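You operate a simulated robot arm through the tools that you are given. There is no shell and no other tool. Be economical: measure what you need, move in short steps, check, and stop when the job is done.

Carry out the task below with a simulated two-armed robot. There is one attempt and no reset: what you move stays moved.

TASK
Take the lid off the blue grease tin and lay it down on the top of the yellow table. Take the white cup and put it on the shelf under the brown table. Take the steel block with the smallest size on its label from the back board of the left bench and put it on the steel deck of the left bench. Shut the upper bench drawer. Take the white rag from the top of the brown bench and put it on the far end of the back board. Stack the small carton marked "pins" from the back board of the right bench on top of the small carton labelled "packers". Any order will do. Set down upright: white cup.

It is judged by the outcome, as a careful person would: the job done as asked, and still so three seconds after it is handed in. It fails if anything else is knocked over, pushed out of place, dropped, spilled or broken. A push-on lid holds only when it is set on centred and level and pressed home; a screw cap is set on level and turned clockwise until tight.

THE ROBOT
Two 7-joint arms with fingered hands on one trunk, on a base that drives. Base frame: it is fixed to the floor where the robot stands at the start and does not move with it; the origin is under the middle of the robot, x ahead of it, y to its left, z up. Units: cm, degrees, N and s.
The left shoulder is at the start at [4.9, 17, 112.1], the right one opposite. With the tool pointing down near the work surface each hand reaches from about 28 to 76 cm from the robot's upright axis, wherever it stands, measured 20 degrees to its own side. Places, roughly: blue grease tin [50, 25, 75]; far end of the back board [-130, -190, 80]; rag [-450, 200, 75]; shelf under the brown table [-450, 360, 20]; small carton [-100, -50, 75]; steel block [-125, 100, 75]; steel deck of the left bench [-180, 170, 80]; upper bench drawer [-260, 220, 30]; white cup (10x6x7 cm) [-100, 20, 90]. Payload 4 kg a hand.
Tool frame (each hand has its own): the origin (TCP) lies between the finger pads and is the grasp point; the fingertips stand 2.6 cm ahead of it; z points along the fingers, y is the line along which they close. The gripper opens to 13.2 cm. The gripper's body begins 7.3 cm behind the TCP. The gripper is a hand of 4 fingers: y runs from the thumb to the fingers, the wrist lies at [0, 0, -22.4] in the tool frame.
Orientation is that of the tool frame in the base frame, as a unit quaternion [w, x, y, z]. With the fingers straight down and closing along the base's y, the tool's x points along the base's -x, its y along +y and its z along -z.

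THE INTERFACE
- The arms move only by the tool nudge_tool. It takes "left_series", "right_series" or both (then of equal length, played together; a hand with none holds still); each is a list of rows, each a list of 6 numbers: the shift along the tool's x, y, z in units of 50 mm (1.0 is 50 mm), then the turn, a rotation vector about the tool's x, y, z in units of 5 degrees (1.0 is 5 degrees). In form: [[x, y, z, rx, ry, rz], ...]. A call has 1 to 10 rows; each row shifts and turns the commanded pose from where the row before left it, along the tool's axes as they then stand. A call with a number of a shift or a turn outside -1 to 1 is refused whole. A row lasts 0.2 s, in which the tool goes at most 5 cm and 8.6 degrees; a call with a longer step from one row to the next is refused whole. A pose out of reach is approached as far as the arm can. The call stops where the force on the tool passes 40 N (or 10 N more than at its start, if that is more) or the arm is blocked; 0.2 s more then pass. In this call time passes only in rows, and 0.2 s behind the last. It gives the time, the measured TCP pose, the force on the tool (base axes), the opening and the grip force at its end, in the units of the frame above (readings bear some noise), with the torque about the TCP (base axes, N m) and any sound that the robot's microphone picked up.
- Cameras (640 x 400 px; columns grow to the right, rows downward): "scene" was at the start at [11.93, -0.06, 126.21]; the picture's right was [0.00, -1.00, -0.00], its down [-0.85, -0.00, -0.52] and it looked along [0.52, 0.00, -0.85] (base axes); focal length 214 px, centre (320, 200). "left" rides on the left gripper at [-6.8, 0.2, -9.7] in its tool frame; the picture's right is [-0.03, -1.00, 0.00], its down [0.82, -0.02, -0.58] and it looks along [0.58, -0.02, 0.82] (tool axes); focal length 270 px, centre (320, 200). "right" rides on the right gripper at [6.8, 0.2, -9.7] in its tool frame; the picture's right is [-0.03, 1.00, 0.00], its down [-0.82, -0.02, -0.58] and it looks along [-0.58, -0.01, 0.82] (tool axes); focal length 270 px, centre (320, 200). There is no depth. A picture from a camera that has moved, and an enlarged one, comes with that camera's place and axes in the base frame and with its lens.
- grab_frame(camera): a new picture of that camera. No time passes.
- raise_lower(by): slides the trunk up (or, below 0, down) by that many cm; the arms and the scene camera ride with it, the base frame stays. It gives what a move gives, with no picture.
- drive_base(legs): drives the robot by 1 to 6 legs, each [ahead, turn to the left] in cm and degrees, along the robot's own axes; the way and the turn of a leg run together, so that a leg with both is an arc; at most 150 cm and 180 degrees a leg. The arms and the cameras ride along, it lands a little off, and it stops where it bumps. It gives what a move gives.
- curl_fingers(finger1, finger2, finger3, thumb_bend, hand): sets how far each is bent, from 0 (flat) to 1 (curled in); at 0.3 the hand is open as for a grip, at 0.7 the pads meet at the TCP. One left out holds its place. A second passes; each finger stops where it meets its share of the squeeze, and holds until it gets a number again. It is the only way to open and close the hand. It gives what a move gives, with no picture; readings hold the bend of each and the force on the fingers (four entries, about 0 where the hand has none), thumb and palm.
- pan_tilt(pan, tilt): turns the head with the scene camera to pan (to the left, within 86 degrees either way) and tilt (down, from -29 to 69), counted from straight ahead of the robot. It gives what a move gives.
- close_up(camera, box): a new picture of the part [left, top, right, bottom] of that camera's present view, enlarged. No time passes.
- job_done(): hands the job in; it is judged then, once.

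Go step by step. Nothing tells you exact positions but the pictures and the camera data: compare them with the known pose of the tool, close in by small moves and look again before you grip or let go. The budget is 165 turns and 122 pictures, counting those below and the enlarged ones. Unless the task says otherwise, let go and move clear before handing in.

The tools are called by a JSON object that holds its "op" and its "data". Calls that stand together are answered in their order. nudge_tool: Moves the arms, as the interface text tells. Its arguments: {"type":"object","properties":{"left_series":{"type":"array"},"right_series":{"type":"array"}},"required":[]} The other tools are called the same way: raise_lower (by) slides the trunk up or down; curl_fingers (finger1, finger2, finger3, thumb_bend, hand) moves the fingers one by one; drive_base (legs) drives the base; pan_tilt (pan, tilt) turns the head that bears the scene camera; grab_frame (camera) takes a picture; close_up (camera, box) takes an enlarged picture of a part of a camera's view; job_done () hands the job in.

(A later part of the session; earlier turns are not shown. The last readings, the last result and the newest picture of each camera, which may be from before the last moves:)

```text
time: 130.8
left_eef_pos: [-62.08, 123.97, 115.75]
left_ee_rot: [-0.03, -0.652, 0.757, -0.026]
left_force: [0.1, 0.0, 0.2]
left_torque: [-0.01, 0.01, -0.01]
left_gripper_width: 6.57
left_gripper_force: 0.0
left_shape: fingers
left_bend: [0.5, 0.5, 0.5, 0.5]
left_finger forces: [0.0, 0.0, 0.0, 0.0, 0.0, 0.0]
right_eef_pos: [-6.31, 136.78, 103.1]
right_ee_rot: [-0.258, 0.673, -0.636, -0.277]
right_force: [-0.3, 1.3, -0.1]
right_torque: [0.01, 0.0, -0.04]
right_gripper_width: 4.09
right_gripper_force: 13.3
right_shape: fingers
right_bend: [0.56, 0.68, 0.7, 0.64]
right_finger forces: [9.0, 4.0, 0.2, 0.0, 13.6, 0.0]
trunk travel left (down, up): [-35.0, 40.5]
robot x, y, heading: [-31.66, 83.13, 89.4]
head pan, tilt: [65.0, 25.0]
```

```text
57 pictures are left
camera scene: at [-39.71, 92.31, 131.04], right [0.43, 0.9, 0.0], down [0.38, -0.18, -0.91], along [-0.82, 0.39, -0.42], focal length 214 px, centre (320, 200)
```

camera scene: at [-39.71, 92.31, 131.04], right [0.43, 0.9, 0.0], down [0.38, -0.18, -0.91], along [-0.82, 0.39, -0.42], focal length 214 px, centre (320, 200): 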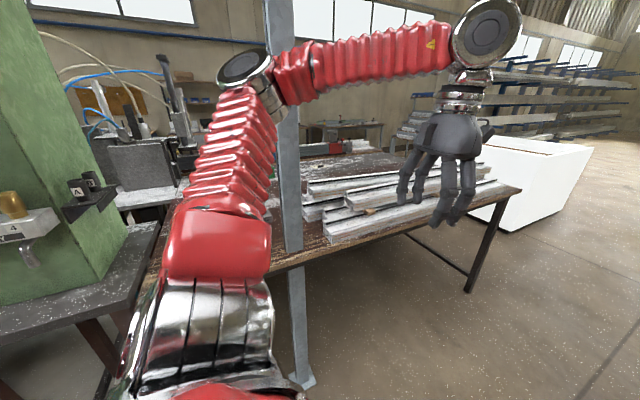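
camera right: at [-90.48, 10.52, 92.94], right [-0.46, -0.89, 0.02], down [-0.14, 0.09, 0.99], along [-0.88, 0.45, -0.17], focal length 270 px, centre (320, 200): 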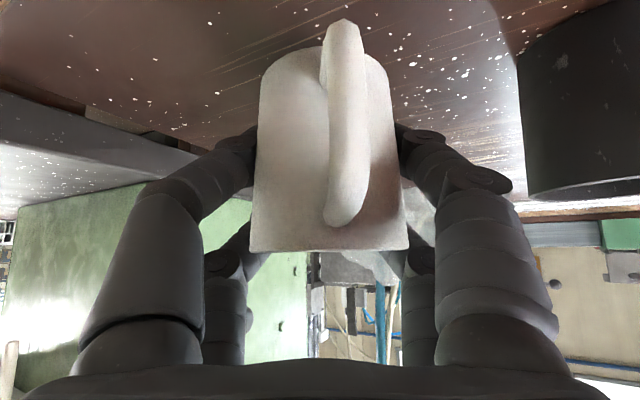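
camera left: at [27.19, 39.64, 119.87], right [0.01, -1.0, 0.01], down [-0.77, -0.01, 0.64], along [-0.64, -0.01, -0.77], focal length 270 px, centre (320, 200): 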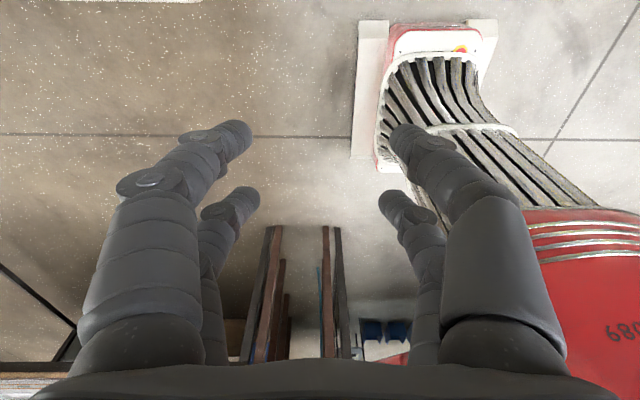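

I'll turn left 60° so I can see the back board of the left bench without the arm in the way.

{"op": "drive_base", "data": {"legs": [[0, 60]]}}

{"op": "pan_tilt", "data": {"pan": 5, "tilt": 30}}

{"op": "grab_frame", "data": {"camera": "scene"}}

```text
time: 133.6
left_eef_pos: [-82.72, 80.76, 115.51]
left_ee_rot: [0.013, 0.931, -0.363, 0.037]
left_force: [-1.0, -1.1, -0.1]
left_torque: [0.03, -0.03, 0.0]
left_gripper_width: 6.59
left_gripper_force: 0.1
left_shape: fingers
left_bend: [0.5, 0.5, 0.5, 0.5]
left_finger forces: [0.1, 0.0, 0.0, 0.1, 0.1, 0.0]
right_eef_pos: [-62.12, 134.15, 103.31]
right_ee_rot: [-0.098, 0.893, -0.245, -0.364]
right_force: [-0.6, -0.6, -0.7]
right_torque: [0.02, 0.03, -0.01]
right_gripper_width: 4.03
right_gripper_force: 13.7
right_shape: fingers
right_bend: [0.56, 0.68, 0.7, 0.64]
right_finger forces: [9.0, 4.0, 0.1, 0.1, 13.7, 0.1]
trunk travel left (down, up): [-35.0, 40.5]
robot x, y, heading: [-28.69, 87.78, 147.7]
head pan, tilt: [65.0, 25.0]
stopped in leg 1: the robot was blocked; the commanded pose is now the measured one
```

```text
time: 134.8
left_eef_pos: [-82.41, 80.9, 115.84]
left_ee_rot: [0.014, 0.931, -0.363, 0.036]
left_force: [-0.5, 1.1, 0.1]
left_torque: [0.0, -0.01, 0.01]
left_gripper_width: 6.58
left_gripper_force: 0.3
left_shape: fingers
left_bend: [0.5, 0.5, 0.5, 0.5]
left_finger forces: [0.0, 0.1, 0.2, 0.0, 0.1, 0.0]
right_eef_pos: [-61.92, 134.2, 103.2]
right_ee_rot: [-0.097, 0.892, -0.246, -0.366]
right_force: [-0.1, -0.6, -0.9]
right_torque: [0.04, 0.0, 0.04]
right_gripper_width: 4.07
right_gripper_force: 13.6
right_shape: fingers
right_bend: [0.56, 0.68, 0.7, 0.64]
right_finger forces: [9.0, 4.0, 0.2, 0.0, 13.7, 0.0]
trunk travel left (down, up): [-35.0, 40.5]
robot x, y, heading: [-28.83, 87.58, 147.4]
head pan, tilt: [5.0, 30.0]
```

```text
56 pictures are left
camera scene: at [-40.89, 94.42, 130.24], right [0.46, 0.89, 0.0], down [0.44, -0.23, -0.87], along [-0.77, 0.4, -0.5], focal length 214 px, centre (320, 200)
```

scene: 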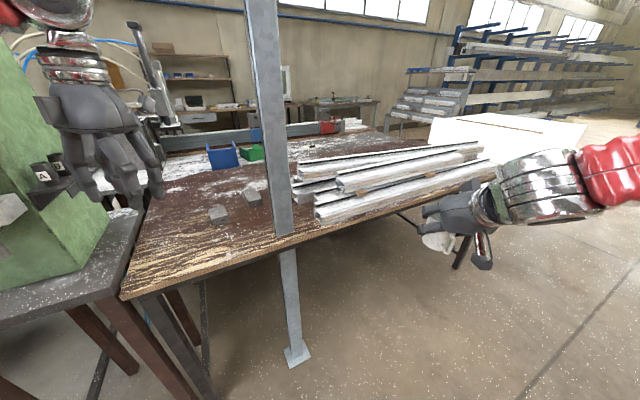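

I can see steel blocks on the bench at image (218, 214) and (250, 192). I'll zoom in for the labels and check the held cup.

{"op": "close_up", "data": {"camera": "scene", "box": [190, 170, 302, 240]}}

{"op": "close_up", "data": {"camera": "scene", "box": [120, 130, 344, 270]}}

```text
5.71 times, centred on (246, 205) of scene
camera zoom: at [-40.89, 94.42, 130.24], right [0.46, 0.89, 0.0], down [0.44, -0.23, -0.87], along [-0.77, 0.4, -0.5], focal length 1226 px, centre (743, 171)
```

zoom: 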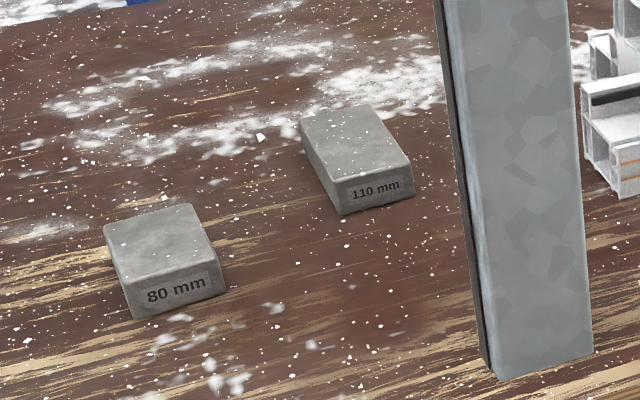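

```text
2.86 times, centred on (232, 200) of scene
camera zoom: at [-40.89, 94.42, 130.24], right [0.46, 0.89, 0.0], down [0.44, -0.23, -0.87], along [-0.77, 0.4, -0.5], focal length 613 px, centre (571, 200)
```

zoom: 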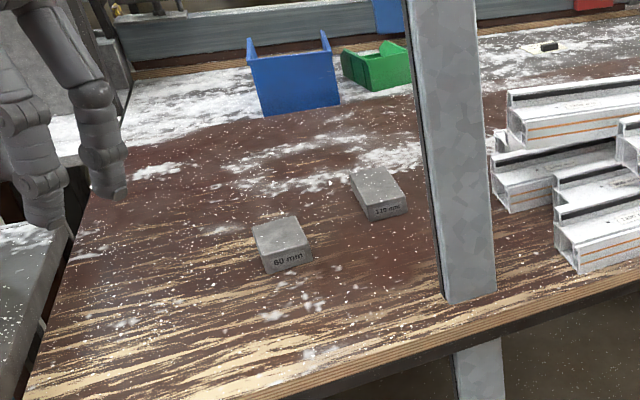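

The 80 mm (or 60) block is the smaller one, at about [-118.6, 91.5]; the other reads 110. I'll drive forward 25 cm, which passes left of the column.

{"op": "drive_base", "data": {"legs": [[25, 0]]}}

{"op": "pan_tilt", "data": {"pan": 30, "tilt": 45}}

{"op": "grab_frame", "data": {"camera": "scene"}}

```text
time: 136.7
left_eef_pos: [-103.71, 94.4, 115.75]
left_ee_rot: [0.014, 0.931, -0.363, 0.037]
left_force: [-0.7, -0.1, 0.2]
left_torque: [0.0, -0.03, -0.04]
left_gripper_width: 6.58
left_gripper_force: 0.1
left_shape: fingers
left_bend: [0.5, 0.5, 0.5, 0.5]
left_finger forces: [0.0, 0.0, 0.0, 0.0, 0.0, 0.0]
right_eef_pos: [-83.15, 147.76, 103.19]
right_ee_rot: [-0.097, 0.893, -0.245, -0.365]
right_force: [0.7, -0.6, -1.3]
right_torque: [0.0, -0.03, -0.01]
right_gripper_width: 4.06
right_gripper_force: 13.6
right_shape: fingers
right_bend: [0.56, 0.68, 0.7, 0.64]
right_finger forces: [8.9, 3.9, 0.0, 0.1, 13.6, 0.0]
trunk travel left (down, up): [-35.0, 40.5]
robot x, y, heading: [-49.42, 100.87, 147.7]
head pan, tilt: [5.0, 30.0]
```

```text
time: 137.6
left_eef_pos: [-103.57, 94.22, 115.84]
left_ee_rot: [0.014, 0.931, -0.363, 0.036]
left_force: [-0.5, -1.1, 0.5]
left_torque: [-0.01, 0.0, 0.02]
left_gripper_width: 6.58
left_gripper_force: 0.0
left_shape: fingers
left_bend: [0.5, 0.5, 0.5, 0.5]
left_finger forces: [0.0, 0.0, 0.0, 0.0, 0.0, 0.1]
right_eef_pos: [-83.01, 147.8, 103.28]
right_ee_rot: [-0.097, 0.893, -0.245, -0.365]
right_force: [-1.0, -0.6, -0.8]
right_torque: [0.06, 0.02, 0.0]
right_gripper_width: 4.06
right_gripper_force: 13.2
right_shape: fingers
right_bend: [0.56, 0.68, 0.7, 0.64]
right_finger forces: [9.1, 4.1, 0.2, 0.1, 13.7, 0.1]
trunk travel left (down, up): [-35.0, 40.5]
robot x, y, heading: [-49.65, 101.25, 147.7]
head pan, tilt: [30.0, 45.0]
```

```text
53 pictures are left
camera scene: at [-62.15, 104.04, 127.99], right [0.04, 1.0, 0.0], down [0.71, -0.03, -0.71], along [-0.71, 0.03, -0.71], focal length 214 px, centre (320, 200)
```

scene: 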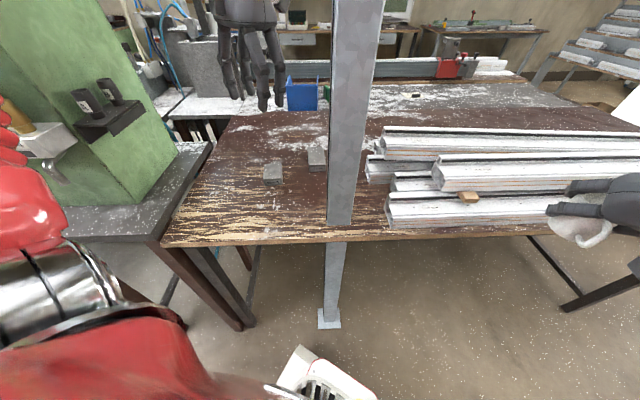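

The block's long axis lies along x and it is about 5.7 cm wide in y. I'll level and yaw the left hand to close along y, keeping the height.

{"op": "nudge_tool", "data": {"left_series": [[0, 0, 0, 0, -0.9, 0], [0, 0, 0, 0, 0, -1], [0, 0, 0, 0, 0, -1], [0, 0, 0, 0, 0, -1], [0, 0, 0, 0, 0, -1], [0, 0, 0, 0, 0, -1], [0, 0, 0, 0, 0, -1], [0, 0, 0, 0, 0, -1], [0, 0, 0, 0, 0, -1]]}}

{"op": "nudge_tool", "data": {"left_series": [[-0.7, 0.15, 0, 0, 0, 0], [-0.7, 0.15, 0, 0, 0, 0], [-0.7, 0.15, 0.3, 0, 0, 0], [-0.3, 0.1, 0.7, 0, 0, 0], [0, 0, 0.8, 0, 0, 0]]}}

{"op": "grab_frame", "data": {"camera": "left"}}

```text
time: 139.6
left_eef_pos: [-103.46, 94.19, 115.91]
left_ee_rot: [-0.001, 1.0, -0.023, -0.001]
left_force: [0.5, -0.1, 0.5]
left_torque: [-0.01, -0.03, 0.0]
left_gripper_width: 6.6
left_gripper_force: 0.0
left_shape: fingers
left_bend: [0.5, 0.5, 0.5, 0.5]
left_finger forces: [0.0, 0.0, 0.0, 0.0, 0.1, 0.1]
right_eef_pos: [-83.12, 147.69, 103.38]
right_ee_rot: [-0.097, 0.893, -0.245, -0.366]
right_force: [-0.8, 0.1, -1.3]
right_torque: [0.03, 0.01, -0.02]
right_gripper_width: 4.08
right_gripper_force: 13.2
right_shape: fingers
right_bend: [0.56, 0.68, 0.7, 0.64]
right_finger forces: [9.0, 4.0, 0.2, 0.0, 13.7, 0.0]
trunk travel left (down, up): [-35.0, 40.5]
robot x, y, heading: [-49.48, 101.49, 147.7]
head pan, tilt: [30.0, 45.0]
```

```text
time: 140.8
left_eef_pos: [-115.84, 92.22, 106.72]
left_ee_rot: [0.0, 1.0, -0.021, 0.0]
left_force: [0.5, -0.6, -0.1]
left_torque: [-0.03, -0.03, 0.02]
left_gripper_width: 6.6
left_gripper_force: 0.2
left_shape: fingers
left_bend: [0.5, 0.5, 0.5, 0.5]
left_finger forces: [0.0, 0.1, 0.0, 0.0, 0.0, 0.0]
right_eef_pos: [-83.01, 147.72, 103.26]
right_ee_rot: [-0.097, 0.893, -0.245, -0.365]
right_force: [-1.1, 0.1, -0.5]
right_torque: [0.0, 0.02, -0.03]
right_gripper_width: 4.05
right_gripper_force: 13.6
right_shape: fingers
right_bend: [0.56, 0.68, 0.7, 0.64]
right_finger forces: [9.1, 4.0, 0.1, 0.0, 13.8, 0.1]
trunk travel left (down, up): [-35.0, 40.5]
robot x, y, heading: [-49.47, 101.19, 147.5]
head pan, tilt: [30.0, 45.0]
```

```text
52 pictures are left
camera left: at [-122.5, 92.4, 116.36], right [0.02, 1.0, 0.0], down [0.82, -0.02, 0.58], along [0.58, -0.01, -0.82], focal length 270 px, centre (320, 200)
```

left: 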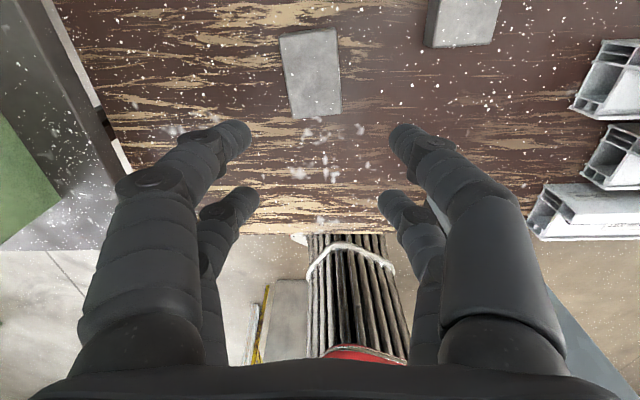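

Block centre is about [-116.9, 91.6] with a slight yaw of about 6°. I'll align, open and descend partway.

{"op": "curl_fingers", "data": {"hand": "left", "finger1": 0.4, "finger2": 0.4, "finger3": 0.4, "thumb_bend": 0.4}}

{"op": "nudge_tool", "data": {"left_series": [[-0.21, 0.12, 0, 0, 0, -0.9], [0, 0, 0.5, 0, 0, -0.85], [0, 0, 0.9, 0, 0, 0], [0, 0, 0.9, 0, 0, 0], [0, 0, 0.7, 0, 0, 0]]}}

{"op": "grab_frame", "data": {"camera": "left"}}

```text
time: 141.8
left_eef_pos: [-115.67, 92.3, 106.83]
left_ee_rot: [0.0, 1.0, -0.023, 0.001]
left_force: [0.9, -0.3, 0.0]
left_torque: [0.0, 0.03, -0.03]
left_gripper_width: 9.93
left_gripper_force: 0.1
left_shape: fingers
left_bend: [0.4, 0.4, 0.4, 0.4]
left_finger forces: [0.0, 0.0, 0.1, 0.0, 0.1, 0.0]
right_eef_pos: [-83.08, 147.66, 103.36]
right_ee_rot: [-0.097, 0.893, -0.245, -0.364]
right_force: [0.1, -0.5, -0.9]
right_torque: [0.01, 0.02, -0.02]
right_gripper_width: 4.06
right_gripper_force: 13.2
right_shape: fingers
right_bend: [0.56, 0.68, 0.7, 0.64]
right_finger forces: [9.0, 4.0, 0.1, 0.0, 13.7, 0.0]
trunk travel left (down, up): [-35.0, 40.5]
robot x, y, heading: [-49.66, 100.84, 147.6]
head pan, tilt: [30.0, 45.0]
```

```text
time: 143.0
left_eef_pos: [-116.75, 91.56, 91.7]
left_ee_rot: [-0.001, 0.999, 0.055, -0.001]
left_force: [0.2, -0.2, -0.2]
left_torque: [0.01, 0.02, -0.02]
left_gripper_width: 9.94
left_gripper_force: 0.0
left_shape: fingers
left_bend: [0.4, 0.4, 0.4, 0.4]
left_finger forces: [0.0, 0.1, 0.1, 0.0, 0.0, 0.1]
right_eef_pos: [-83.1, 147.74, 103.32]
right_ee_rot: [-0.097, 0.893, -0.245, -0.365]
right_force: [0.8, 0.6, -1.2]
right_torque: [0.01, 0.04, 0.0]
right_gripper_width: 4.06
right_gripper_force: 13.5
right_shape: fingers
right_bend: [0.56, 0.68, 0.7, 0.64]
right_finger forces: [8.9, 4.0, 0.2, 0.1, 13.8, 0.0]
trunk travel left (down, up): [-35.0, 40.5]
robot x, y, heading: [-49.66, 100.74, 147.6]
head pan, tilt: [30.0, 45.0]
```

```text
51 pictures are left
camera left: at [-123.53, 90.57, 101.44], right [-0.13, 0.99, 0.0], down [0.81, 0.11, 0.58], along [0.57, 0.08, -0.82], focal length 270 px, centre (320, 200)
```

left: 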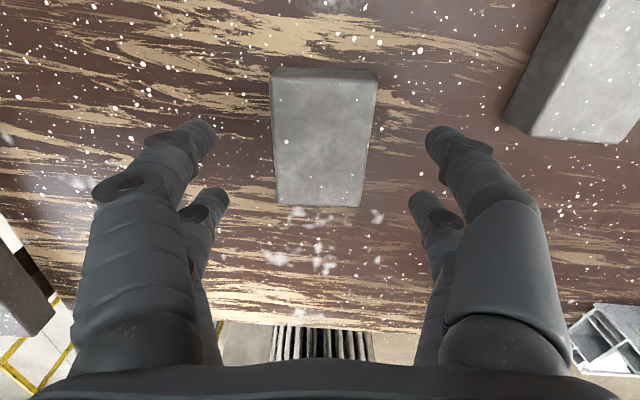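

{"op": "nudge_tool", "data": {"left_series": [[0, 0, 0.4, 0, 0, 0], [0, 0, 0.35, 0, 0, 0], [0, 0, 0.25, 0, 0, 0]]}}

{"op": "grab_frame", "data": {"camera": "left"}}

```text
time: 143.8
left_eef_pos: [-116.81, 91.67, 87.02]
left_ee_rot: [-0.001, 0.999, 0.053, -0.003]
left_force: [-1.0, 1.3, 10.9]
left_torque: [-0.32, -0.2, 0.03]
left_gripper_width: 10.02
left_gripper_force: 5.8
left_shape: fingers
left_bend: [0.4, 0.4, 0.4, 0.4]
left_finger forces: [1.7, 7.3, 2.6, 0.0, 0.3, 0.0]
right_eef_pos: [-83.09, 147.81, 103.3]
right_ee_rot: [-0.097, 0.893, -0.245, -0.366]
right_force: [0.0, 0.1, -1.1]
right_torque: [0.01, 0.01, -0.04]
right_gripper_width: 4.09
right_gripper_force: 13.3
right_shape: fingers
right_bend: [0.56, 0.68, 0.7, 0.64]
right_finger forces: [9.0, 3.9, 0.2, 0.1, 13.7, 0.1]
trunk travel left (down, up): [-35.0, 40.5]
robot x, y, heading: [-49.88, 100.63, 147.5]
head pan, tilt: [30.0, 45.0]
```

```text
50 pictures are left
camera left: at [-123.47, 90.71, 96.75], right [-0.13, 0.99, 0.0], down [0.81, 0.11, 0.57], along [0.57, 0.08, -0.82], focal length 270 px, centre (320, 200)
```

left: 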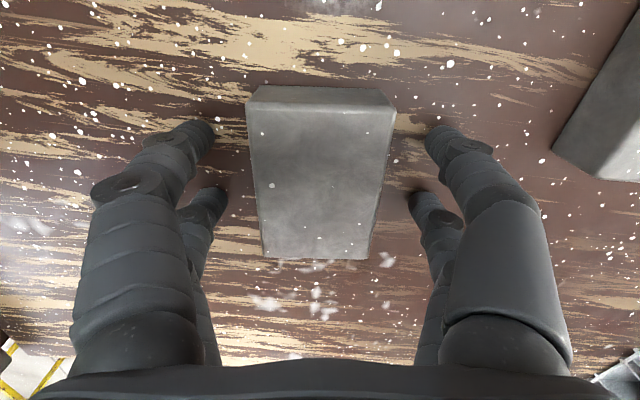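

The tips touch the table. I'll raise slightly and close on the block.

{"op": "nudge_tool", "data": {"left_series": [[0, 0, -0.1, 0, 0, 0]]}}

{"op": "curl_fingers", "data": {"hand": "left", "finger1": 0.75, "finger2": 0.75, "finger3": 0.75, "thumb_bend": 0.75}}

{"op": "nudge_tool", "data": {"left_series": [[0, 0, -0.2, 0, 0, 0], [0, 0, -0.4, 0, 0, 0]]}}

{"op": "grab_frame", "data": {"camera": "left"}}

```text
time: 144.2
left_eef_pos: [-116.74, 91.44, 87.18]
left_ee_rot: [0.0, 0.999, 0.054, 0.0]
left_force: [0.2, 0.4, -0.9]
left_torque: [0.01, -0.01, 0.01]
left_gripper_width: 9.97
left_gripper_force: 0.0
left_shape: fingers
left_bend: [0.4, 0.4, 0.4, 0.4]
left_finger forces: [0.1, 0.0, 0.0, 0.0, 0.0, 0.0]
right_eef_pos: [-83.07, 147.72, 103.21]
right_ee_rot: [-0.096, 0.893, -0.246, -0.365]
right_force: [0.0, 0.8, -1.2]
right_torque: [0.02, 0.0, -0.03]
right_gripper_width: 4.06
right_gripper_force: 13.5
right_shape: fingers
right_bend: [0.56, 0.68, 0.7, 0.64]
right_finger forces: [9.0, 3.9, 0.1, 0.1, 13.6, 0.0]
trunk travel left (down, up): [-35.0, 40.5]
robot x, y, heading: [-49.61, 100.96, 147.7]
head pan, tilt: [30.0, 45.0]
```

```text
time: 145.2
left_eef_pos: [-116.91, 91.62, 87.28]
left_ee_rot: [0.0, 0.999, 0.054, 0.0]
left_force: [0.5, 0.9, -1.3]
left_torque: [-0.03, -0.05, 0.07]
left_gripper_width: 5.08
left_gripper_force: 24.3
left_shape: fingers
left_bend: [0.51, 0.51, 0.59, 0.64]
left_finger forces: [12.4, 11.7, 8.1, 0.0, 16.9, 0.1]
right_eef_pos: [-83.09, 147.79, 103.27]
right_ee_rot: [-0.096, 0.893, -0.245, -0.366]
right_force: [-0.5, -0.3, -0.8]
right_torque: [0.03, 0.03, 0.0]
right_gripper_width: 4.05
right_gripper_force: 13.4
right_shape: fingers
right_bend: [0.56, 0.68, 0.7, 0.64]
right_finger forces: [9.0, 3.9, 0.0, 0.1, 13.8, 0.1]
trunk travel left (down, up): [-35.0, 40.5]
robot x, y, heading: [-49.8, 101.05, 147.6]
head pan, tilt: [30.0, 45.0]
```

```text
time: 145.8
left_eef_pos: [-116.75, 91.61, 90.31]
left_ee_rot: [0.0, 0.999, 0.055, 0.0]
left_force: [0.6, 0.2, -5.0]
left_torque: [0.06, 0.01, 0.01]
left_gripper_width: 5.1
left_gripper_force: 24.6
left_shape: fingers
left_bend: [0.5, 0.5, 0.59, 0.65]
left_finger forces: [12.6, 11.8, 7.6, 0.0, 16.7, 0.1]
right_eef_pos: [-83.06, 147.8, 103.3]
right_ee_rot: [-0.097, 0.893, -0.245, -0.365]
right_force: [-0.3, -0.1, -0.4]
right_torque: [0.02, -0.03, 0.0]
right_gripper_width: 4.08
right_gripper_force: 13.8
right_shape: fingers
right_bend: [0.56, 0.68, 0.7, 0.64]
right_finger forces: [9.1, 4.0, 0.1, 0.0, 13.7, 0.0]
trunk travel left (down, up): [-35.0, 40.5]
robot x, y, heading: [-49.68, 101.31, 147.2]
head pan, tilt: [30.0, 45.0]
```

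```text
49 pictures are left
camera left: at [-123.54, 90.77, 100.04], right [-0.13, 0.99, 0.0], down [0.81, 0.11, 0.58], along [0.57, 0.08, -0.82], focal length 270 px, centre (320, 200)
```

left: 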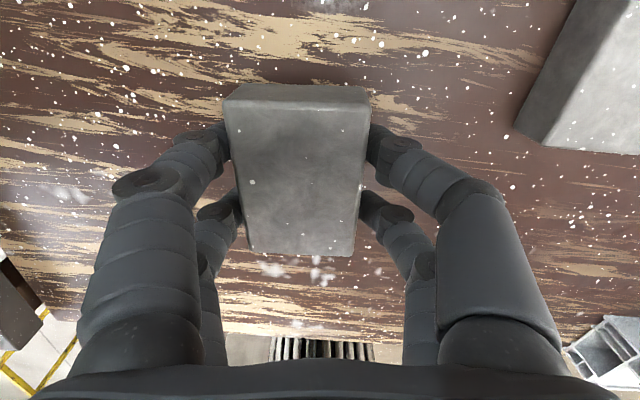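

The block is held firmly. I'll lift it, draw it back toward me and reverse out past the column.

{"op": "nudge_tool", "data": {"left_series": [[0, 0, -0.8, 0, 0, 0], [0, 0, -0.9, 0, 0, 0], [0, 0, -0.9, 0, 0, 0], [0, 0, -0.9, 0, 0, 0], [0, 0, -0.9, 0, 0, 0], [0.7, -0.05, 0, 0, 0, 0], [0.7, -0.05, 0, 0, 0, 0], [0.7, -0.05, 0, 0, 0, 0], [0.5, -0.05, 0, 0, 0, 0]]}}

{"op": "drive_base", "data": {"legs": [[-27, 0]]}}

{"op": "drive_base", "data": {"legs": [[0, -57]]}}

{"op": "drive_base", "data": {"legs": [[110, 0]]}}

{"op": "pan_tilt", "data": {"pan": 35, "tilt": 25}}

{"op": "grab_frame", "data": {"camera": "scene"}}

```text
time: 147.8
left_eef_pos: [-103.98, 93.79, 112.4]
left_ee_rot: [0.0, 0.999, 0.054, 0.0]
left_force: [-0.2, 0.6, -4.3]
left_torque: [0.04, -0.01, 0.02]
left_gripper_width: 5.07
left_gripper_force: 23.9
left_shape: fingers
left_bend: [0.5, 0.5, 0.6, 0.65]
left_finger forces: [12.5, 11.7, 7.4, 0.0, 16.4, 0.1]
right_eef_pos: [-83.12, 147.79, 103.45]
right_ee_rot: [-0.097, 0.893, -0.246, -0.365]
right_force: [0.3, 0.5, -0.7]
right_torque: [0.02, 0.02, 0.05]
right_gripper_width: 4.08
right_gripper_force: 13.0
right_shape: fingers
right_bend: [0.56, 0.68, 0.7, 0.64]
right_finger forces: [9.0, 3.9, 0.1, 0.1, 13.6, 0.1]
trunk travel left (down, up): [-35.0, 40.5]
robot x, y, heading: [-49.59, 101.13, 147.5]
head pan, tilt: [30.0, 45.0]
```

```text
time: 149.7
left_eef_pos: [-81.01, 79.22, 112.37]
left_ee_rot: [0.0, 0.998, 0.055, -0.001]
left_force: [0.2, -0.1, -4.3]
left_torque: [0.07, 0.05, 0.0]
left_gripper_width: 5.06
left_gripper_force: 24.2
left_shape: fingers
left_bend: [0.5, 0.5, 0.6, 0.65]
left_finger forces: [12.6, 11.7, 7.6, 0.0, 16.5, 0.1]
right_eef_pos: [-60.12, 133.15, 103.39]
right_ee_rot: [-0.097, 0.893, -0.245, -0.366]
right_force: [-0.1, -0.3, 0.7]
right_torque: [0.0, 0.04, -0.02]
right_gripper_width: 4.05
right_gripper_force: 13.4
right_shape: fingers
right_bend: [0.56, 0.68, 0.7, 0.64]
right_finger forces: [9.1, 4.1, 0.1, 0.0, 13.6, 0.0]
trunk travel left (down, up): [-35.0, 40.5]
robot x, y, heading: [-26.65, 86.5, 147.8]
head pan, tilt: [30.0, 45.0]
```

```text
time: 152.2
left_eef_pos: [-66.94, 124.37, 112.44]
left_ee_rot: [0.0, 0.927, -0.375, -0.001]
left_force: [1.0, 0.6, -4.7]
left_torque: [-0.03, -0.01, 0.01]
left_gripper_width: 5.09
left_gripper_force: 23.9
left_shape: fingers
left_bend: [0.49, 0.49, 0.6, 0.65]
left_finger forces: [12.5, 11.8, 7.5, 0.0, 17.0, 0.0]
right_eef_pos: [-12.19, 142.57, 103.29]
right_ee_rot: [-0.242, 0.704, -0.601, -0.29]
right_force: [-0.6, 0.2, -1.0]
right_torque: [0.02, 0.02, 0.02]
right_gripper_width: 4.06
right_gripper_force: 14.3
right_shape: fingers
right_bend: [0.56, 0.68, 0.7, 0.65]
right_finger forces: [8.8, 4.3, 0.1, 0.0, 14.0, 0.0]
trunk travel left (down, up): [-35.0, 40.5]
robot x, y, heading: [-31.66, 85.92, 95.1]
head pan, tilt: [30.0, 45.0]
stopped in leg 1: the robot was blocked; the commanded pose is now the measured one
```

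```text
time: 157.9
left_eef_pos: [-77.3, 235.23, 112.34]
left_ee_rot: [-0.001, 0.928, -0.373, -0.001]
left_force: [-0.7, 0.6, -4.3]
left_torque: [0.03, -0.02, 0.01]
left_gripper_width: 5.09
left_gripper_force: 23.8
left_shape: fingers
left_bend: [0.49, 0.49, 0.6, 0.65]
left_finger forces: [12.6, 12.0, 7.4, 0.0, 16.8, 0.1]
right_eef_pos: [-22.57, 253.63, 103.42]
right_ee_rot: [-0.243, 0.705, -0.6, -0.29]
right_force: [-0.3, 0.0, -0.2]
right_torque: [-0.01, 0.03, -0.03]
right_gripper_width: 4.04
right_gripper_force: 13.8
right_shape: fingers
right_bend: [0.56, 0.68, 0.7, 0.65]
right_finger forces: [9.0, 4.3, 0.1, 0.1, 14.0, 0.1]
trunk travel left (down, up): [-35.0, 40.5]
robot x, y, heading: [-41.57, 197.14, 95.2]
head pan, tilt: [30.0, 45.0]
```

```text
time: 158.8
left_eef_pos: [-77.33, 235.2, 112.54]
left_ee_rot: [0.001, 0.928, -0.373, 0.0]
left_force: [0.1, -0.2, -4.5]
left_torque: [0.04, -0.03, 0.02]
left_gripper_width: 5.06
left_gripper_force: 24.0
left_shape: fingers
left_bend: [0.49, 0.49, 0.6, 0.65]
left_finger forces: [12.6, 11.9, 7.5, 0.1, 16.9, 0.1]
right_eef_pos: [-22.62, 253.59, 103.46]
right_ee_rot: [-0.242, 0.706, -0.599, -0.291]
right_force: [0.4, 0.7, 0.1]
right_torque: [0.02, 0.02, -0.01]
right_gripper_width: 4.03
right_gripper_force: 13.9
right_shape: fingers
right_bend: [0.56, 0.68, 0.7, 0.65]
right_finger forces: [8.9, 4.2, 0.0, 0.0, 14.0, 0.0]
trunk travel left (down, up): [-35.0, 40.5]
robot x, y, heading: [-42.3, 197.36, 95.4]
head pan, tilt: [35.0, 25.0]
```

```text
48 pictures are left
camera scene: at [-48.25, 209.28, 131.03], right [0.76, 0.65, 0.0], down [0.27, -0.32, -0.91], along [-0.58, 0.69, -0.42], focal length 214 px, centre (320, 200)
```

scene: 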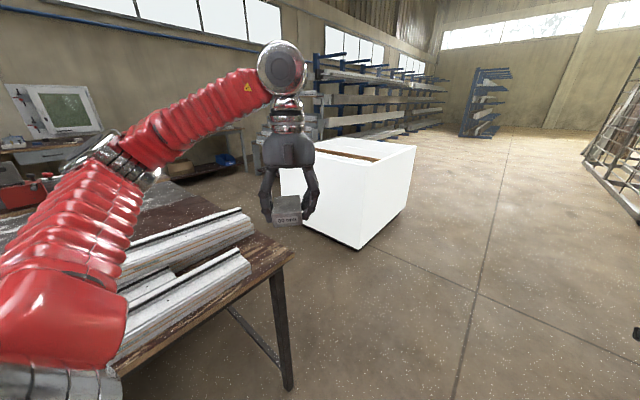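

The gap between the bench end (y≈250) and the white box (y≥362) is passable. I'll drive to y≈306, turn left and look.

{"op": "drive_base", "data": {"legs": [[108, 0]]}}

{"op": "drive_base", "data": {"legs": [[0, 85]]}}

{"op": "drive_base", "data": {"legs": [[100, 0]]}}

{"op": "pan_tilt", "data": {"pan": 0, "tilt": 25}}

{"op": "grab_frame", "data": {"camera": "scene"}}

```text
time: 164.3
left_eef_pos: [-87.13, 342.1, 112.64]
left_ee_rot: [0.001, 0.928, -0.372, 0.0]
left_force: [0.6, -0.7, -4.2]
left_torque: [0.03, -0.03, -0.01]
left_gripper_width: 5.05
left_gripper_force: 24.5
left_shape: fingers
left_bend: [0.49, 0.49, 0.6, 0.65]
left_finger forces: [12.6, 11.9, 7.3, 0.1, 16.9, 0.1]
right_eef_pos: [-32.51, 360.62, 103.55]
right_ee_rot: [-0.243, 0.706, -0.599, -0.291]
right_force: [0.0, 1.0, -0.5]
right_torque: [0.01, 0.01, 0.02]
right_gripper_width: 4.03
right_gripper_force: 13.4
right_shape: fingers
right_bend: [0.56, 0.68, 0.7, 0.65]
right_finger forces: [8.8, 4.2, 0.1, 0.0, 14.0, 0.1]
trunk travel left (down, up): [-35.0, 40.5]
robot x, y, heading: [-52.06, 304.48, 95.2]
head pan, tilt: [35.0, 25.0]
```

```text
time: 166.9
left_eef_pos: [-103.74, 300.72, 112.54]
left_ee_rot: [-0.001, 0.998, 0.062, 0.002]
left_force: [-0.2, -0.7, -5.1]
left_torque: [0.09, -0.02, 0.01]
left_gripper_width: 5.05
left_gripper_force: 24.1
left_shape: fingers
left_bend: [0.48, 0.49, 0.61, 0.66]
left_finger forces: [12.5, 12.0, 7.8, 0.1, 16.3, 0.0]
right_eef_pos: [-83.54, 354.81, 103.67]
right_ee_rot: [-0.095, 0.895, -0.237, -0.365]
right_force: [-0.7, 0.1, -0.5]
right_torque: [0.03, -0.01, 0.0]
right_gripper_width: 4.01
right_gripper_force: 13.6
right_shape: fingers
right_bend: [0.56, 0.68, 0.7, 0.65]
right_finger forces: [9.1, 3.9, 0.0, 0.1, 13.7, 0.0]
trunk travel left (down, up): [-35.0, 40.5]
robot x, y, heading: [-48.8, 308.05, 148.3]
head pan, tilt: [35.0, 25.0]
stopped in leg 1: the robot was blocked; the commanded pose is now the measured one
```

```text
time: 170.3
left_eef_pos: [-153.85, 331.73, 112.64]
left_ee_rot: [0.001, 0.998, 0.064, 0.0]
left_force: [0.3, -0.2, -4.4]
left_torque: [0.09, 0.02, 0.02]
left_gripper_width: 5.06
left_gripper_force: 23.8
left_shape: fingers
left_bend: [0.48, 0.49, 0.61, 0.66]
left_finger forces: [12.3, 11.9, 7.6, 0.0, 16.5, 0.0]
right_eef_pos: [-133.99, 385.9, 103.84]
right_ee_rot: [-0.095, 0.894, -0.237, -0.367]
right_force: [1.1, -0.1, -0.6]
right_torque: [0.0, 0.04, 0.0]
right_gripper_width: 4.05
right_gripper_force: 13.5
right_shape: fingers
right_bend: [0.56, 0.68, 0.7, 0.65]
right_finger forces: [9.1, 3.8, 0.2, 0.0, 13.7, 0.0]
trunk travel left (down, up): [-35.0, 40.5]
robot x, y, heading: [-99.85, 339.54, 148.6]
head pan, tilt: [35.0, 25.0]
stopped in leg 1: the robot was blocked; the commanded pose is now the measured one
```

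```text
time: 171.3
left_eef_pos: [-154.17, 331.95, 112.59]
left_ee_rot: [0.002, 0.998, 0.064, 0.002]
left_force: [-0.5, 0.5, -4.3]
left_torque: [0.01, -0.02, 0.01]
left_gripper_width: 5.05
left_gripper_force: 24.1
left_shape: fingers
left_bend: [0.48, 0.49, 0.61, 0.66]
left_finger forces: [12.4, 11.9, 7.7, 0.0, 16.3, 0.0]
right_eef_pos: [-134.2, 386.06, 103.42]
right_ee_rot: [-0.094, 0.895, -0.237, -0.365]
right_force: [0.8, 0.8, 0.0]
right_torque: [0.01, 0.0, -0.02]
right_gripper_width: 4.02
right_gripper_force: 13.0
right_shape: fingers
right_bend: [0.56, 0.68, 0.7, 0.65]
right_finger forces: [9.1, 3.7, 0.1, 0.1, 13.7, 0.0]
trunk travel left (down, up): [-35.0, 40.5]
robot x, y, heading: [-99.32, 339.25, 148.6]
head pan, tilt: [0.0, 25.0]
```

```text
47 pictures are left
camera scene: at [-111.74, 346.67, 131.04], right [0.52, 0.85, 0.0], down [0.36, -0.22, -0.91], along [-0.77, 0.47, -0.42], focal length 214 px, centre (320, 200)
```

scene: 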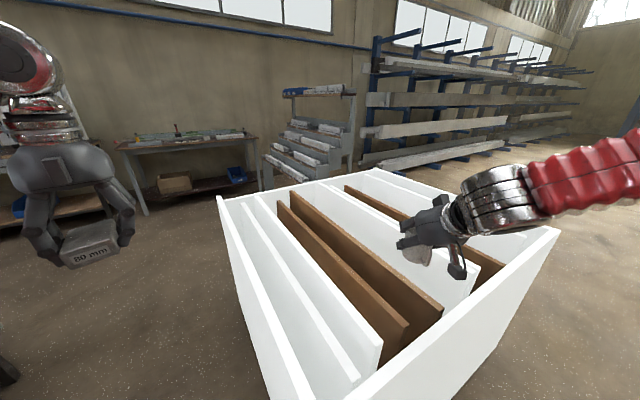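

My turn stopped short at 148°, so I nudged up against the white bin. I'll back off, finish the turn with a leg under 45°, and check.

{"op": "drive_base", "data": {"legs": [[-60, 0]]}}

{"op": "drive_base", "data": {"legs": [[0, 32]]}}

{"op": "pan_tilt", "data": {"pan": -15, "tilt": 30}}

{"op": "grab_frame", "data": {"camera": "scene"}}

```text
time: 174.7
left_eef_pos: [-103.4, 300.92, 112.52]
left_ee_rot: [0.002, 0.998, 0.063, 0.002]
left_force: [-0.8, -0.4, -5.0]
left_torque: [0.05, 0.04, 0.0]
left_gripper_width: 5.07
left_gripper_force: 24.3
left_shape: fingers
left_bend: [0.48, 0.49, 0.61, 0.66]
left_finger forces: [12.3, 12.0, 7.7, 0.0, 16.4, 0.1]
right_eef_pos: [-83.56, 355.11, 103.55]
right_ee_rot: [-0.094, 0.895, -0.237, -0.366]
right_force: [-0.2, -1.0, -1.0]
right_torque: [-0.01, -0.01, -0.01]
right_gripper_width: 4.02
right_gripper_force: 13.5
right_shape: fingers
right_bend: [0.56, 0.68, 0.7, 0.65]
right_finger forces: [9.1, 3.8, 0.1, 0.1, 13.7, 0.1]
trunk travel left (down, up): [-35.0, 40.5]
robot x, y, heading: [-49.09, 308.48, 148.4]
head pan, tilt: [0.0, 25.0]
```

```text
time: 176.6
left_eef_pos: [-91.35, 273.13, 112.42]
left_ee_rot: [0.001, 0.942, 0.336, 0.003]
left_force: [-0.1, 0.1, -4.2]
left_torque: [0.06, -0.02, 0.01]
left_gripper_width: 5.06
left_gripper_force: 24.4
left_shape: fingers
left_bend: [0.48, 0.49, 0.61, 0.66]
left_finger forces: [12.5, 11.7, 7.8, 0.0, 16.2, 0.0]
right_eef_pos: [-103.02, 329.52, 103.54]
right_ee_rot: [0.01, 0.926, 0.019, -0.376]
right_force: [-0.4, -0.5, 0.0]
right_torque: [-0.02, 0.04, 0.0]
right_gripper_width: 4.04
right_gripper_force: 12.8
right_shape: fingers
right_bend: [0.56, 0.68, 0.7, 0.65]
right_finger forces: [8.9, 3.7, 0.1, 0.0, 13.5, 0.0]
trunk travel left (down, up): [-35.0, 40.5]
robot x, y, heading: [-48.87, 311.66, -179.9]
head pan, tilt: [0.0, 25.0]
```

```text
time: 177.4
left_eef_pos: [-91.25, 273.2, 112.71]
left_ee_rot: [0.002, 0.942, 0.336, 0.003]
left_force: [0.1, 0.5, -4.4]
left_torque: [0.02, 0.0, 0.01]
left_gripper_width: 5.07
left_gripper_force: 23.9
left_shape: fingers
left_bend: [0.48, 0.48, 0.61, 0.66]
left_finger forces: [12.4, 11.7, 7.6, 0.1, 16.3, 0.0]
right_eef_pos: [-103.04, 329.65, 103.68]
right_ee_rot: [0.01, 0.925, 0.019, -0.378]
right_force: [0.1, 0.1, -0.5]
right_torque: [-0.02, 0.02, -0.01]
right_gripper_width: 3.96
right_gripper_force: 13.4
right_shape: fingers
right_bend: [0.56, 0.68, 0.7, 0.65]
right_finger forces: [8.9, 4.0, 0.0, 0.0, 14.0, 0.1]
trunk travel left (down, up): [-35.0, 40.5]
robot x, y, heading: [-49.14, 311.27, -179.7]
head pan, tilt: [-15.0, 30.0]
```

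```text
46 pictures are left
camera scene: at [-62.79, 313.79, 130.24], right [0.26, 0.97, 0.0], down [0.48, -0.13, -0.87], along [-0.84, 0.22, -0.5], focal length 214 px, centre (320, 200)
```

scene: 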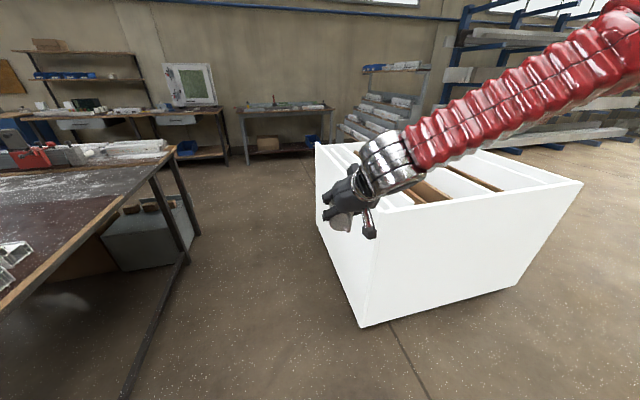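

The bin appears unmoved, with its corner still at about [-127, 357]. The brown table with a shelf and the brown bench are along the wall, so I'll drive straight through the gap.

{"op": "drive_base", "data": {"legs": [[130, 0]]}}

{"op": "drive_base", "data": {"legs": [[100, 0]]}}

{"op": "pan_tilt", "data": {"pan": 70, "tilt": 35}}

{"op": "grab_frame", "data": {"camera": "scene"}}

{"op": "pan_tilt", "data": {"pan": -10, "tilt": 30}}

{"op": "grab_frame", "data": {"camera": "scene"}}

```text
time: 184.0
left_eef_pos: [-222.93, 271.38, 112.52]
left_ee_rot: [0.001, 0.94, 0.341, 0.002]
left_force: [0.5, -0.8, -4.8]
left_torque: [0.07, 0.03, -0.01]
left_gripper_width: 5.06
left_gripper_force: 24.6
left_shape: fingers
left_bend: [0.48, 0.48, 0.61, 0.66]
left_finger forces: [12.6, 11.7, 7.6, 0.1, 16.4, 0.0]
right_eef_pos: [-235.39, 327.74, 103.71]
right_ee_rot: [0.013, 0.926, 0.024, -0.376]
right_force: [-0.1, 0.1, -0.5]
right_torque: [0.01, 0.01, -0.01]
right_gripper_width: 4.0
right_gripper_force: 13.6
right_shape: fingers
right_bend: [0.56, 0.68, 0.7, 0.65]
right_finger forces: [8.9, 4.0, 0.1, 0.0, 13.8, 0.0]
trunk travel left (down, up): [-35.0, 40.5]
robot x, y, heading: [-181.19, 310.19, -179.0]
head pan, tilt: [-15.0, 30.0]
```

```text
time: 189.3
left_eef_pos: [-324.91, 269.3, 112.62]
left_ee_rot: [0.001, 0.939, 0.344, 0.003]
left_force: [-0.1, 0.6, -3.8]
left_torque: [0.02, 0.05, 0.0]
left_gripper_width: 5.05
left_gripper_force: 23.9
left_shape: fingers
left_bend: [0.48, 0.48, 0.61, 0.66]
left_finger forces: [12.6, 11.5, 7.6, 0.0, 16.2, 0.0]
right_eef_pos: [-337.56, 325.62, 103.73]
right_ee_rot: [0.014, 0.926, 0.027, -0.376]
right_force: [0.2, -0.8, -0.7]
right_torque: [0.0, 0.01, 0.0]
right_gripper_width: 3.98
right_gripper_force: 13.2
right_shape: fingers
right_bend: [0.56, 0.68, 0.7, 0.65]
right_finger forces: [8.8, 3.9, 0.0, 0.0, 13.7, 0.0]
trunk travel left (down, up): [-35.0, 40.5]
robot x, y, heading: [-283.09, 308.5, -178.8]
head pan, tilt: [-15.0, 30.0]
```

```text
time: 190.9
left_eef_pos: [-324.83, 269.36, 112.71]
left_ee_rot: [0.001, 0.939, 0.344, 0.002]
left_force: [0.8, -0.2, -3.8]
left_torque: [0.03, -0.01, -0.04]
left_gripper_width: 5.03
left_gripper_force: 24.0
left_shape: fingers
left_bend: [0.48, 0.48, 0.61, 0.66]
left_finger forces: [12.5, 11.6, 7.6, 0.0, 16.2, 0.0]
right_eef_pos: [-337.64, 325.67, 103.8]
right_ee_rot: [0.014, 0.926, 0.027, -0.377]
right_force: [0.6, 0.7, -1.2]
right_torque: [-0.03, 0.02, -0.02]
right_gripper_width: 3.98
right_gripper_force: 13.3
right_shape: fingers
right_bend: [0.56, 0.68, 0.7, 0.65]
right_finger forces: [8.8, 4.0, 0.0, 0.0, 13.8, 0.0]
trunk travel left (down, up): [-35.0, 40.5]
robot x, y, heading: [-283.22, 308.22, -179.1]
head pan, tilt: [70.0, 35.0]
```

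```text
45 pictures are left
camera scene: at [-291.16, 299.94, 129.47], right [-0.95, 0.32, 0.0], down [0.19, 0.54, -0.82], along [-0.26, -0.77, -0.57], focal length 214 px, centre (320, 200)
```

scene: 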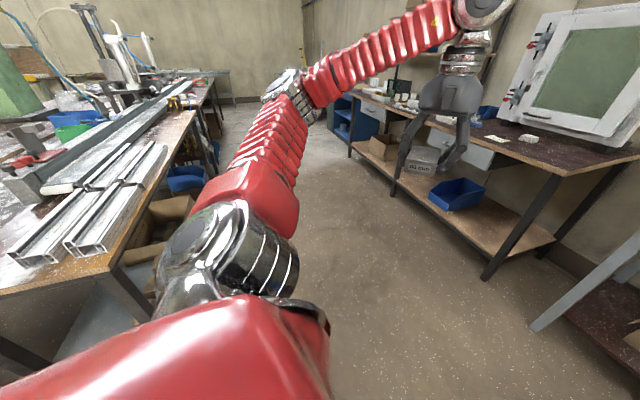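

```text
time: 192.4
left_eef_pos: [-324.9, 269.37, 112.67]
left_ee_rot: [0.001, 0.939, 0.345, 0.002]
left_force: [-0.5, -0.2, -4.9]
left_torque: [0.08, 0.03, 0.0]
left_gripper_width: 5.1
left_gripper_force: 24.1
left_shape: fingers
left_bend: [0.48, 0.48, 0.61, 0.66]
left_finger forces: [12.5, 11.5, 7.6, 0.0, 16.2, 0.0]
right_eef_pos: [-337.58, 325.67, 103.81]
right_ee_rot: [0.013, 0.926, 0.027, -0.378]
right_force: [0.0, 0.2, -0.3]
right_torque: [0.02, 0.0, -0.01]
right_gripper_width: 3.97
right_gripper_force: 13.2
right_shape: fingers
right_bend: [0.56, 0.68, 0.7, 0.65]
right_finger forces: [8.9, 4.0, 0.1, 0.0, 13.8, 0.0]
trunk travel left (down, up): [-35.0, 40.5]
robot x, y, heading: [-283.33, 308.45, -178.8]
head pan, tilt: [-10.0, 30.0]
```

```text
44 pictures are left
camera scene: at [-297.25, 309.66, 130.24], right [0.15, 0.99, 0.0], down [0.5, -0.08, -0.87], along [-0.86, 0.13, -0.5], focal length 214 px, centre (320, 200)
```

scene: 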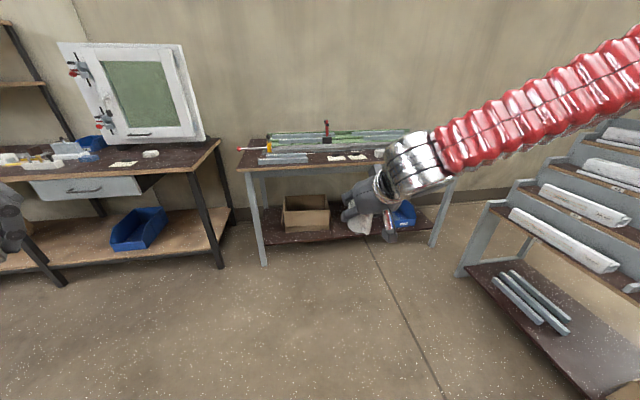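

The brown table's shelf (x −425 to −470, z≈18) has free space near y≈362, between a carton and a blue bin. I'll raise the block hand out of the way and drive in front of it.

{"op": "nudge_tool", "data": {"left_series": [[0, 0, -0.8, 0, 0, 0], [0, 0, -0.8, 0, 0, 0], [0, 0, -0.8, 0, 0, 0], [0, 0, -0.8, 0, 0, 0]]}}

{"op": "drive_base", "data": {"legs": [[0, -20]]}}

{"op": "drive_base", "data": {"legs": [[95, 0]]}}

{"op": "drive_base", "data": {"legs": [[0, 20]]}}

{"op": "pan_tilt", "data": {"pan": -10, "tilt": 50}}

{"op": "grab_frame", "data": {"camera": "scene"}}

```text
time: 193.4
left_eef_pos: [-324.64, 269.48, 128.74]
left_ee_rot: [0.002, 0.939, 0.345, 0.002]
left_force: [0.9, 0.1, -4.9]
left_torque: [0.06, 0.02, -0.03]
left_gripper_width: 5.09
left_gripper_force: 23.6
left_shape: fingers
left_bend: [0.48, 0.48, 0.61, 0.66]
left_finger forces: [12.0, 11.3, 7.5, 0.0, 15.8, 0.0]
right_eef_pos: [-337.58, 325.68, 103.82]
right_ee_rot: [0.014, 0.926, 0.027, -0.377]
right_force: [0.7, 0.7, -1.4]
right_torque: [0.01, 0.01, 0.01]
right_gripper_width: 3.98
right_gripper_force: 13.7
right_shape: fingers
right_bend: [0.56, 0.68, 0.7, 0.65]
right_finger forces: [8.9, 4.0, 0.1, 0.0, 13.8, 0.0]
trunk travel left (down, up): [-35.0, 40.5]
robot x, y, heading: [-283.24, 308.37, -178.9]
head pan, tilt: [-10.0, 30.0]
```

```text
time: 194.9
left_eef_pos: [-335.48, 286.1, 128.57]
left_ee_rot: [0.002, 0.985, 0.175, 0.002]
left_force: [-0.1, -0.1, -3.9]
left_torque: [0.06, -0.03, -0.03]
left_gripper_width: 5.04
left_gripper_force: 23.7
left_shape: fingers
left_bend: [0.48, 0.48, 0.61, 0.66]
left_finger forces: [12.2, 11.3, 7.6, 0.0, 15.9, 0.0]
right_eef_pos: [-328.19, 343.4, 103.74]
right_ee_rot: [-0.052, 0.916, -0.136, -0.373]
right_force: [0.3, 0.0, -1.1]
right_torque: [0.04, 0.02, -0.03]
right_gripper_width: 3.99
right_gripper_force: 13.3
right_shape: fingers
right_bend: [0.56, 0.68, 0.7, 0.65]
right_finger forces: [8.9, 3.8, 0.0, 0.0, 13.6, 0.0]
trunk travel left (down, up): [-35.0, 40.5]
robot x, y, heading: [-283.51, 306.3, 160.9]
head pan, tilt: [-10.0, 30.0]
```

```text
time: 199.8
left_eef_pos: [-424.31, 316.37, 128.58]
left_ee_rot: [0.002, 0.984, 0.175, 0.002]
left_force: [-0.1, -0.7, -4.1]
left_torque: [0.07, 0.01, -0.02]
left_gripper_width: 5.05
left_gripper_force: 24.3
left_shape: fingers
left_bend: [0.48, 0.49, 0.61, 0.66]
left_finger forces: [12.8, 11.5, 7.4, 0.1, 16.6, 0.1]
right_eef_pos: [-417.15, 373.69, 103.86]
right_ee_rot: [-0.052, 0.916, -0.135, -0.374]
right_force: [0.0, -0.8, -0.5]
right_torque: [0.01, 0.0, -0.01]
right_gripper_width: 4.0
right_gripper_force: 13.0
right_shape: fingers
right_bend: [0.56, 0.68, 0.7, 0.65]
right_finger forces: [8.9, 4.2, 0.0, 0.1, 14.1, 0.0]
trunk travel left (down, up): [-35.0, 40.5]
robot x, y, heading: [-372.46, 336.83, 161.3]
head pan, tilt: [-10.0, 30.0]
```

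```text
time: 201.3
left_eef_pos: [-413.94, 299.86, 128.66]
left_ee_rot: [0.001, 0.939, 0.345, 0.002]
left_force: [0.0, -0.5, -5.2]
left_torque: [0.07, 0.04, -0.02]
left_gripper_width: 5.06
left_gripper_force: 24.5
left_shape: fingers
left_bend: [0.48, 0.49, 0.61, 0.66]
left_finger forces: [12.8, 11.4, 7.6, 0.0, 16.5, 0.0]
right_eef_pos: [-427.03, 355.97, 103.83]
right_ee_rot: [0.015, 0.926, 0.028, -0.377]
right_force: [0.0, -0.2, -0.9]
right_torque: [0.0, -0.01, -0.02]
right_gripper_width: 3.96
right_gripper_force: 13.3
right_shape: fingers
right_bend: [0.56, 0.68, 0.7, 0.65]
right_finger forces: [8.9, 4.2, 0.0, 0.0, 13.8, 0.0]
trunk travel left (down, up): [-35.0, 40.5]
robot x, y, heading: [-372.29, 338.77, -178.9]
head pan, tilt: [-10.0, 30.0]
```

```text
time: 202.1
left_eef_pos: [-413.9, 299.81, 128.64]
left_ee_rot: [0.001, 0.938, 0.346, 0.002]
left_force: [0.6, 0.2, -3.9]
left_torque: [-0.01, 0.07, 0.01]
left_gripper_width: 5.04
left_gripper_force: 24.0
left_shape: fingers
left_bend: [0.48, 0.49, 0.61, 0.66]
left_finger forces: [12.7, 11.7, 7.8, 0.1, 16.3, 0.0]
right_eef_pos: [-427.01, 356.02, 103.92]
right_ee_rot: [0.014, 0.926, 0.027, -0.377]
right_force: [-0.4, -1.2, -1.3]
right_torque: [0.0, 0.04, 0.04]
right_gripper_width: 3.96
right_gripper_force: 13.3
right_shape: fingers
right_bend: [0.56, 0.68, 0.7, 0.65]
right_finger forces: [9.2, 3.9, 0.1, 0.0, 13.8, 0.1]
trunk travel left (down, up): [-35.0, 40.5]
robot x, y, heading: [-372.69, 339.2, -178.8]
head pan, tilt: [-10.0, 50.0]
```

```text
43 pictures are left
camera scene: at [-385.25, 339.95, 127.3], right [0.15, 0.99, 0.0], down [0.76, -0.12, -0.64], along [-0.64, 0.1, -0.77], focal length 214 px, centre (320, 200)
```

scene: 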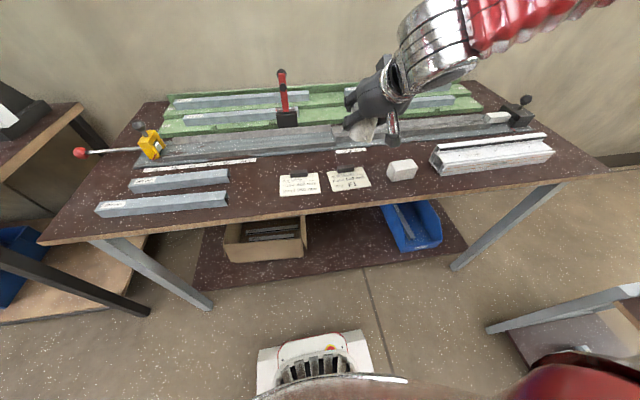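

Free shelf space is y≈345–388. I'll draw the cup back clear of the table edge, then lower the trunk.

{"op": "nudge_tool", "data": {"right_series": [[0.49, -0.29, -0.48, 0, 0, 0], [0.49, -0.29, -0.48, 0, 0, 0], [0.49, -0.29, -0.48, 0, 0, 0], [0.49, -0.29, -0.48, 0, 0, 0], [0.49, -0.29, -0.48, 0, 0, 0], [0.49, -0.29, -0.48, 0, 0, 0]]}}

{"op": "raise_lower", "data": {"by": -34}}

{"op": "grab_frame", "data": {"camera": "scene"}}

```text
time: 203.5
left_eef_pos: [-413.84, 299.8, 128.87]
left_ee_rot: [0.002, 0.939, 0.345, 0.001]
left_force: [0.8, 0.7, -4.4]
left_torque: [0.04, 0.04, -0.03]
left_gripper_width: 5.06
left_gripper_force: 24.5
left_shape: fingers
left_bend: [0.48, 0.49, 0.61, 0.66]
left_finger forces: [12.6, 11.7, 7.7, 0.1, 16.2, 0.0]
right_eef_pos: [-417.17, 366.76, 108.36]
right_ee_rot: [0.014, 0.926, 0.028, -0.376]
right_force: [-0.6, 0.0, -0.6]
right_torque: [0.01, 0.02, 0.03]
right_gripper_width: 3.96
right_gripper_force: 13.7
right_shape: fingers
right_bend: [0.56, 0.68, 0.7, 0.65]
right_finger forces: [9.0, 3.9, 0.1, 0.1, 13.6, 0.0]
right hand out of reach, approached as far as the arm can: row 3, 4, 5, 6
trunk travel left (down, up): [-35.0, 40.5]
robot x, y, heading: [-372.72, 338.91, -178.7]
head pan, tilt: [-10.0, 50.0]
```

```text
time: 205.2
left_eef_pos: [-419.29, 299.75, 108.3]
left_ee_rot: [0.024, 0.937, 0.343, 0.065]
left_force: [0.3, 0.0, -5.3]
left_torque: [0.0, 0.05, 0.02]
left_gripper_width: 5.06
left_gripper_force: 23.8
left_shape: fingers
left_bend: [0.48, 0.49, 0.61, 0.66]
left_finger forces: [12.4, 11.6, 7.8, 0.1, 16.3, 0.0]
right_eef_pos: [-420.89, 366.43, 87.89]
right_ee_rot: [0.016, 0.948, 0.029, -0.317]
right_force: [-4.9, -0.8, 12.5]
right_torque: [-0.37, 0.17, -0.14]
right_gripper_width: 3.65
right_gripper_force: 14.7
right_shape: fingers
right_bend: [0.59, 0.7, 0.7, 0.66]
right_finger forces: [19.3, 1.0, 0.0, 0.1, 9.0, 0.0]
trunk travel left (down, up): [-19.8, 55.7]
robot x, y, heading: [-372.67, 338.65, -179.0]
head pan, tilt: [-10.0, 50.0]
stopped: the force on the tool passed its limit (the readings are from after the stop); the commanded pose is now the measured one
```

```text
42 pictures are left
camera scene: at [-390.9, 339.72, 111.63], right [0.15, 0.99, 0.0], down [0.76, -0.12, -0.64], along [-0.64, 0.1, -0.77], focal length 214 px, centre (320, 200)
```

scene: 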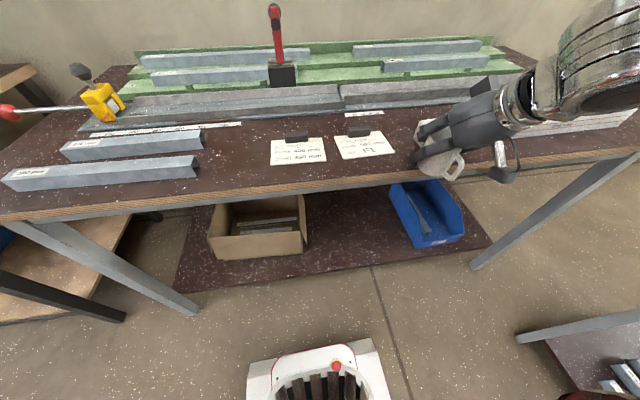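

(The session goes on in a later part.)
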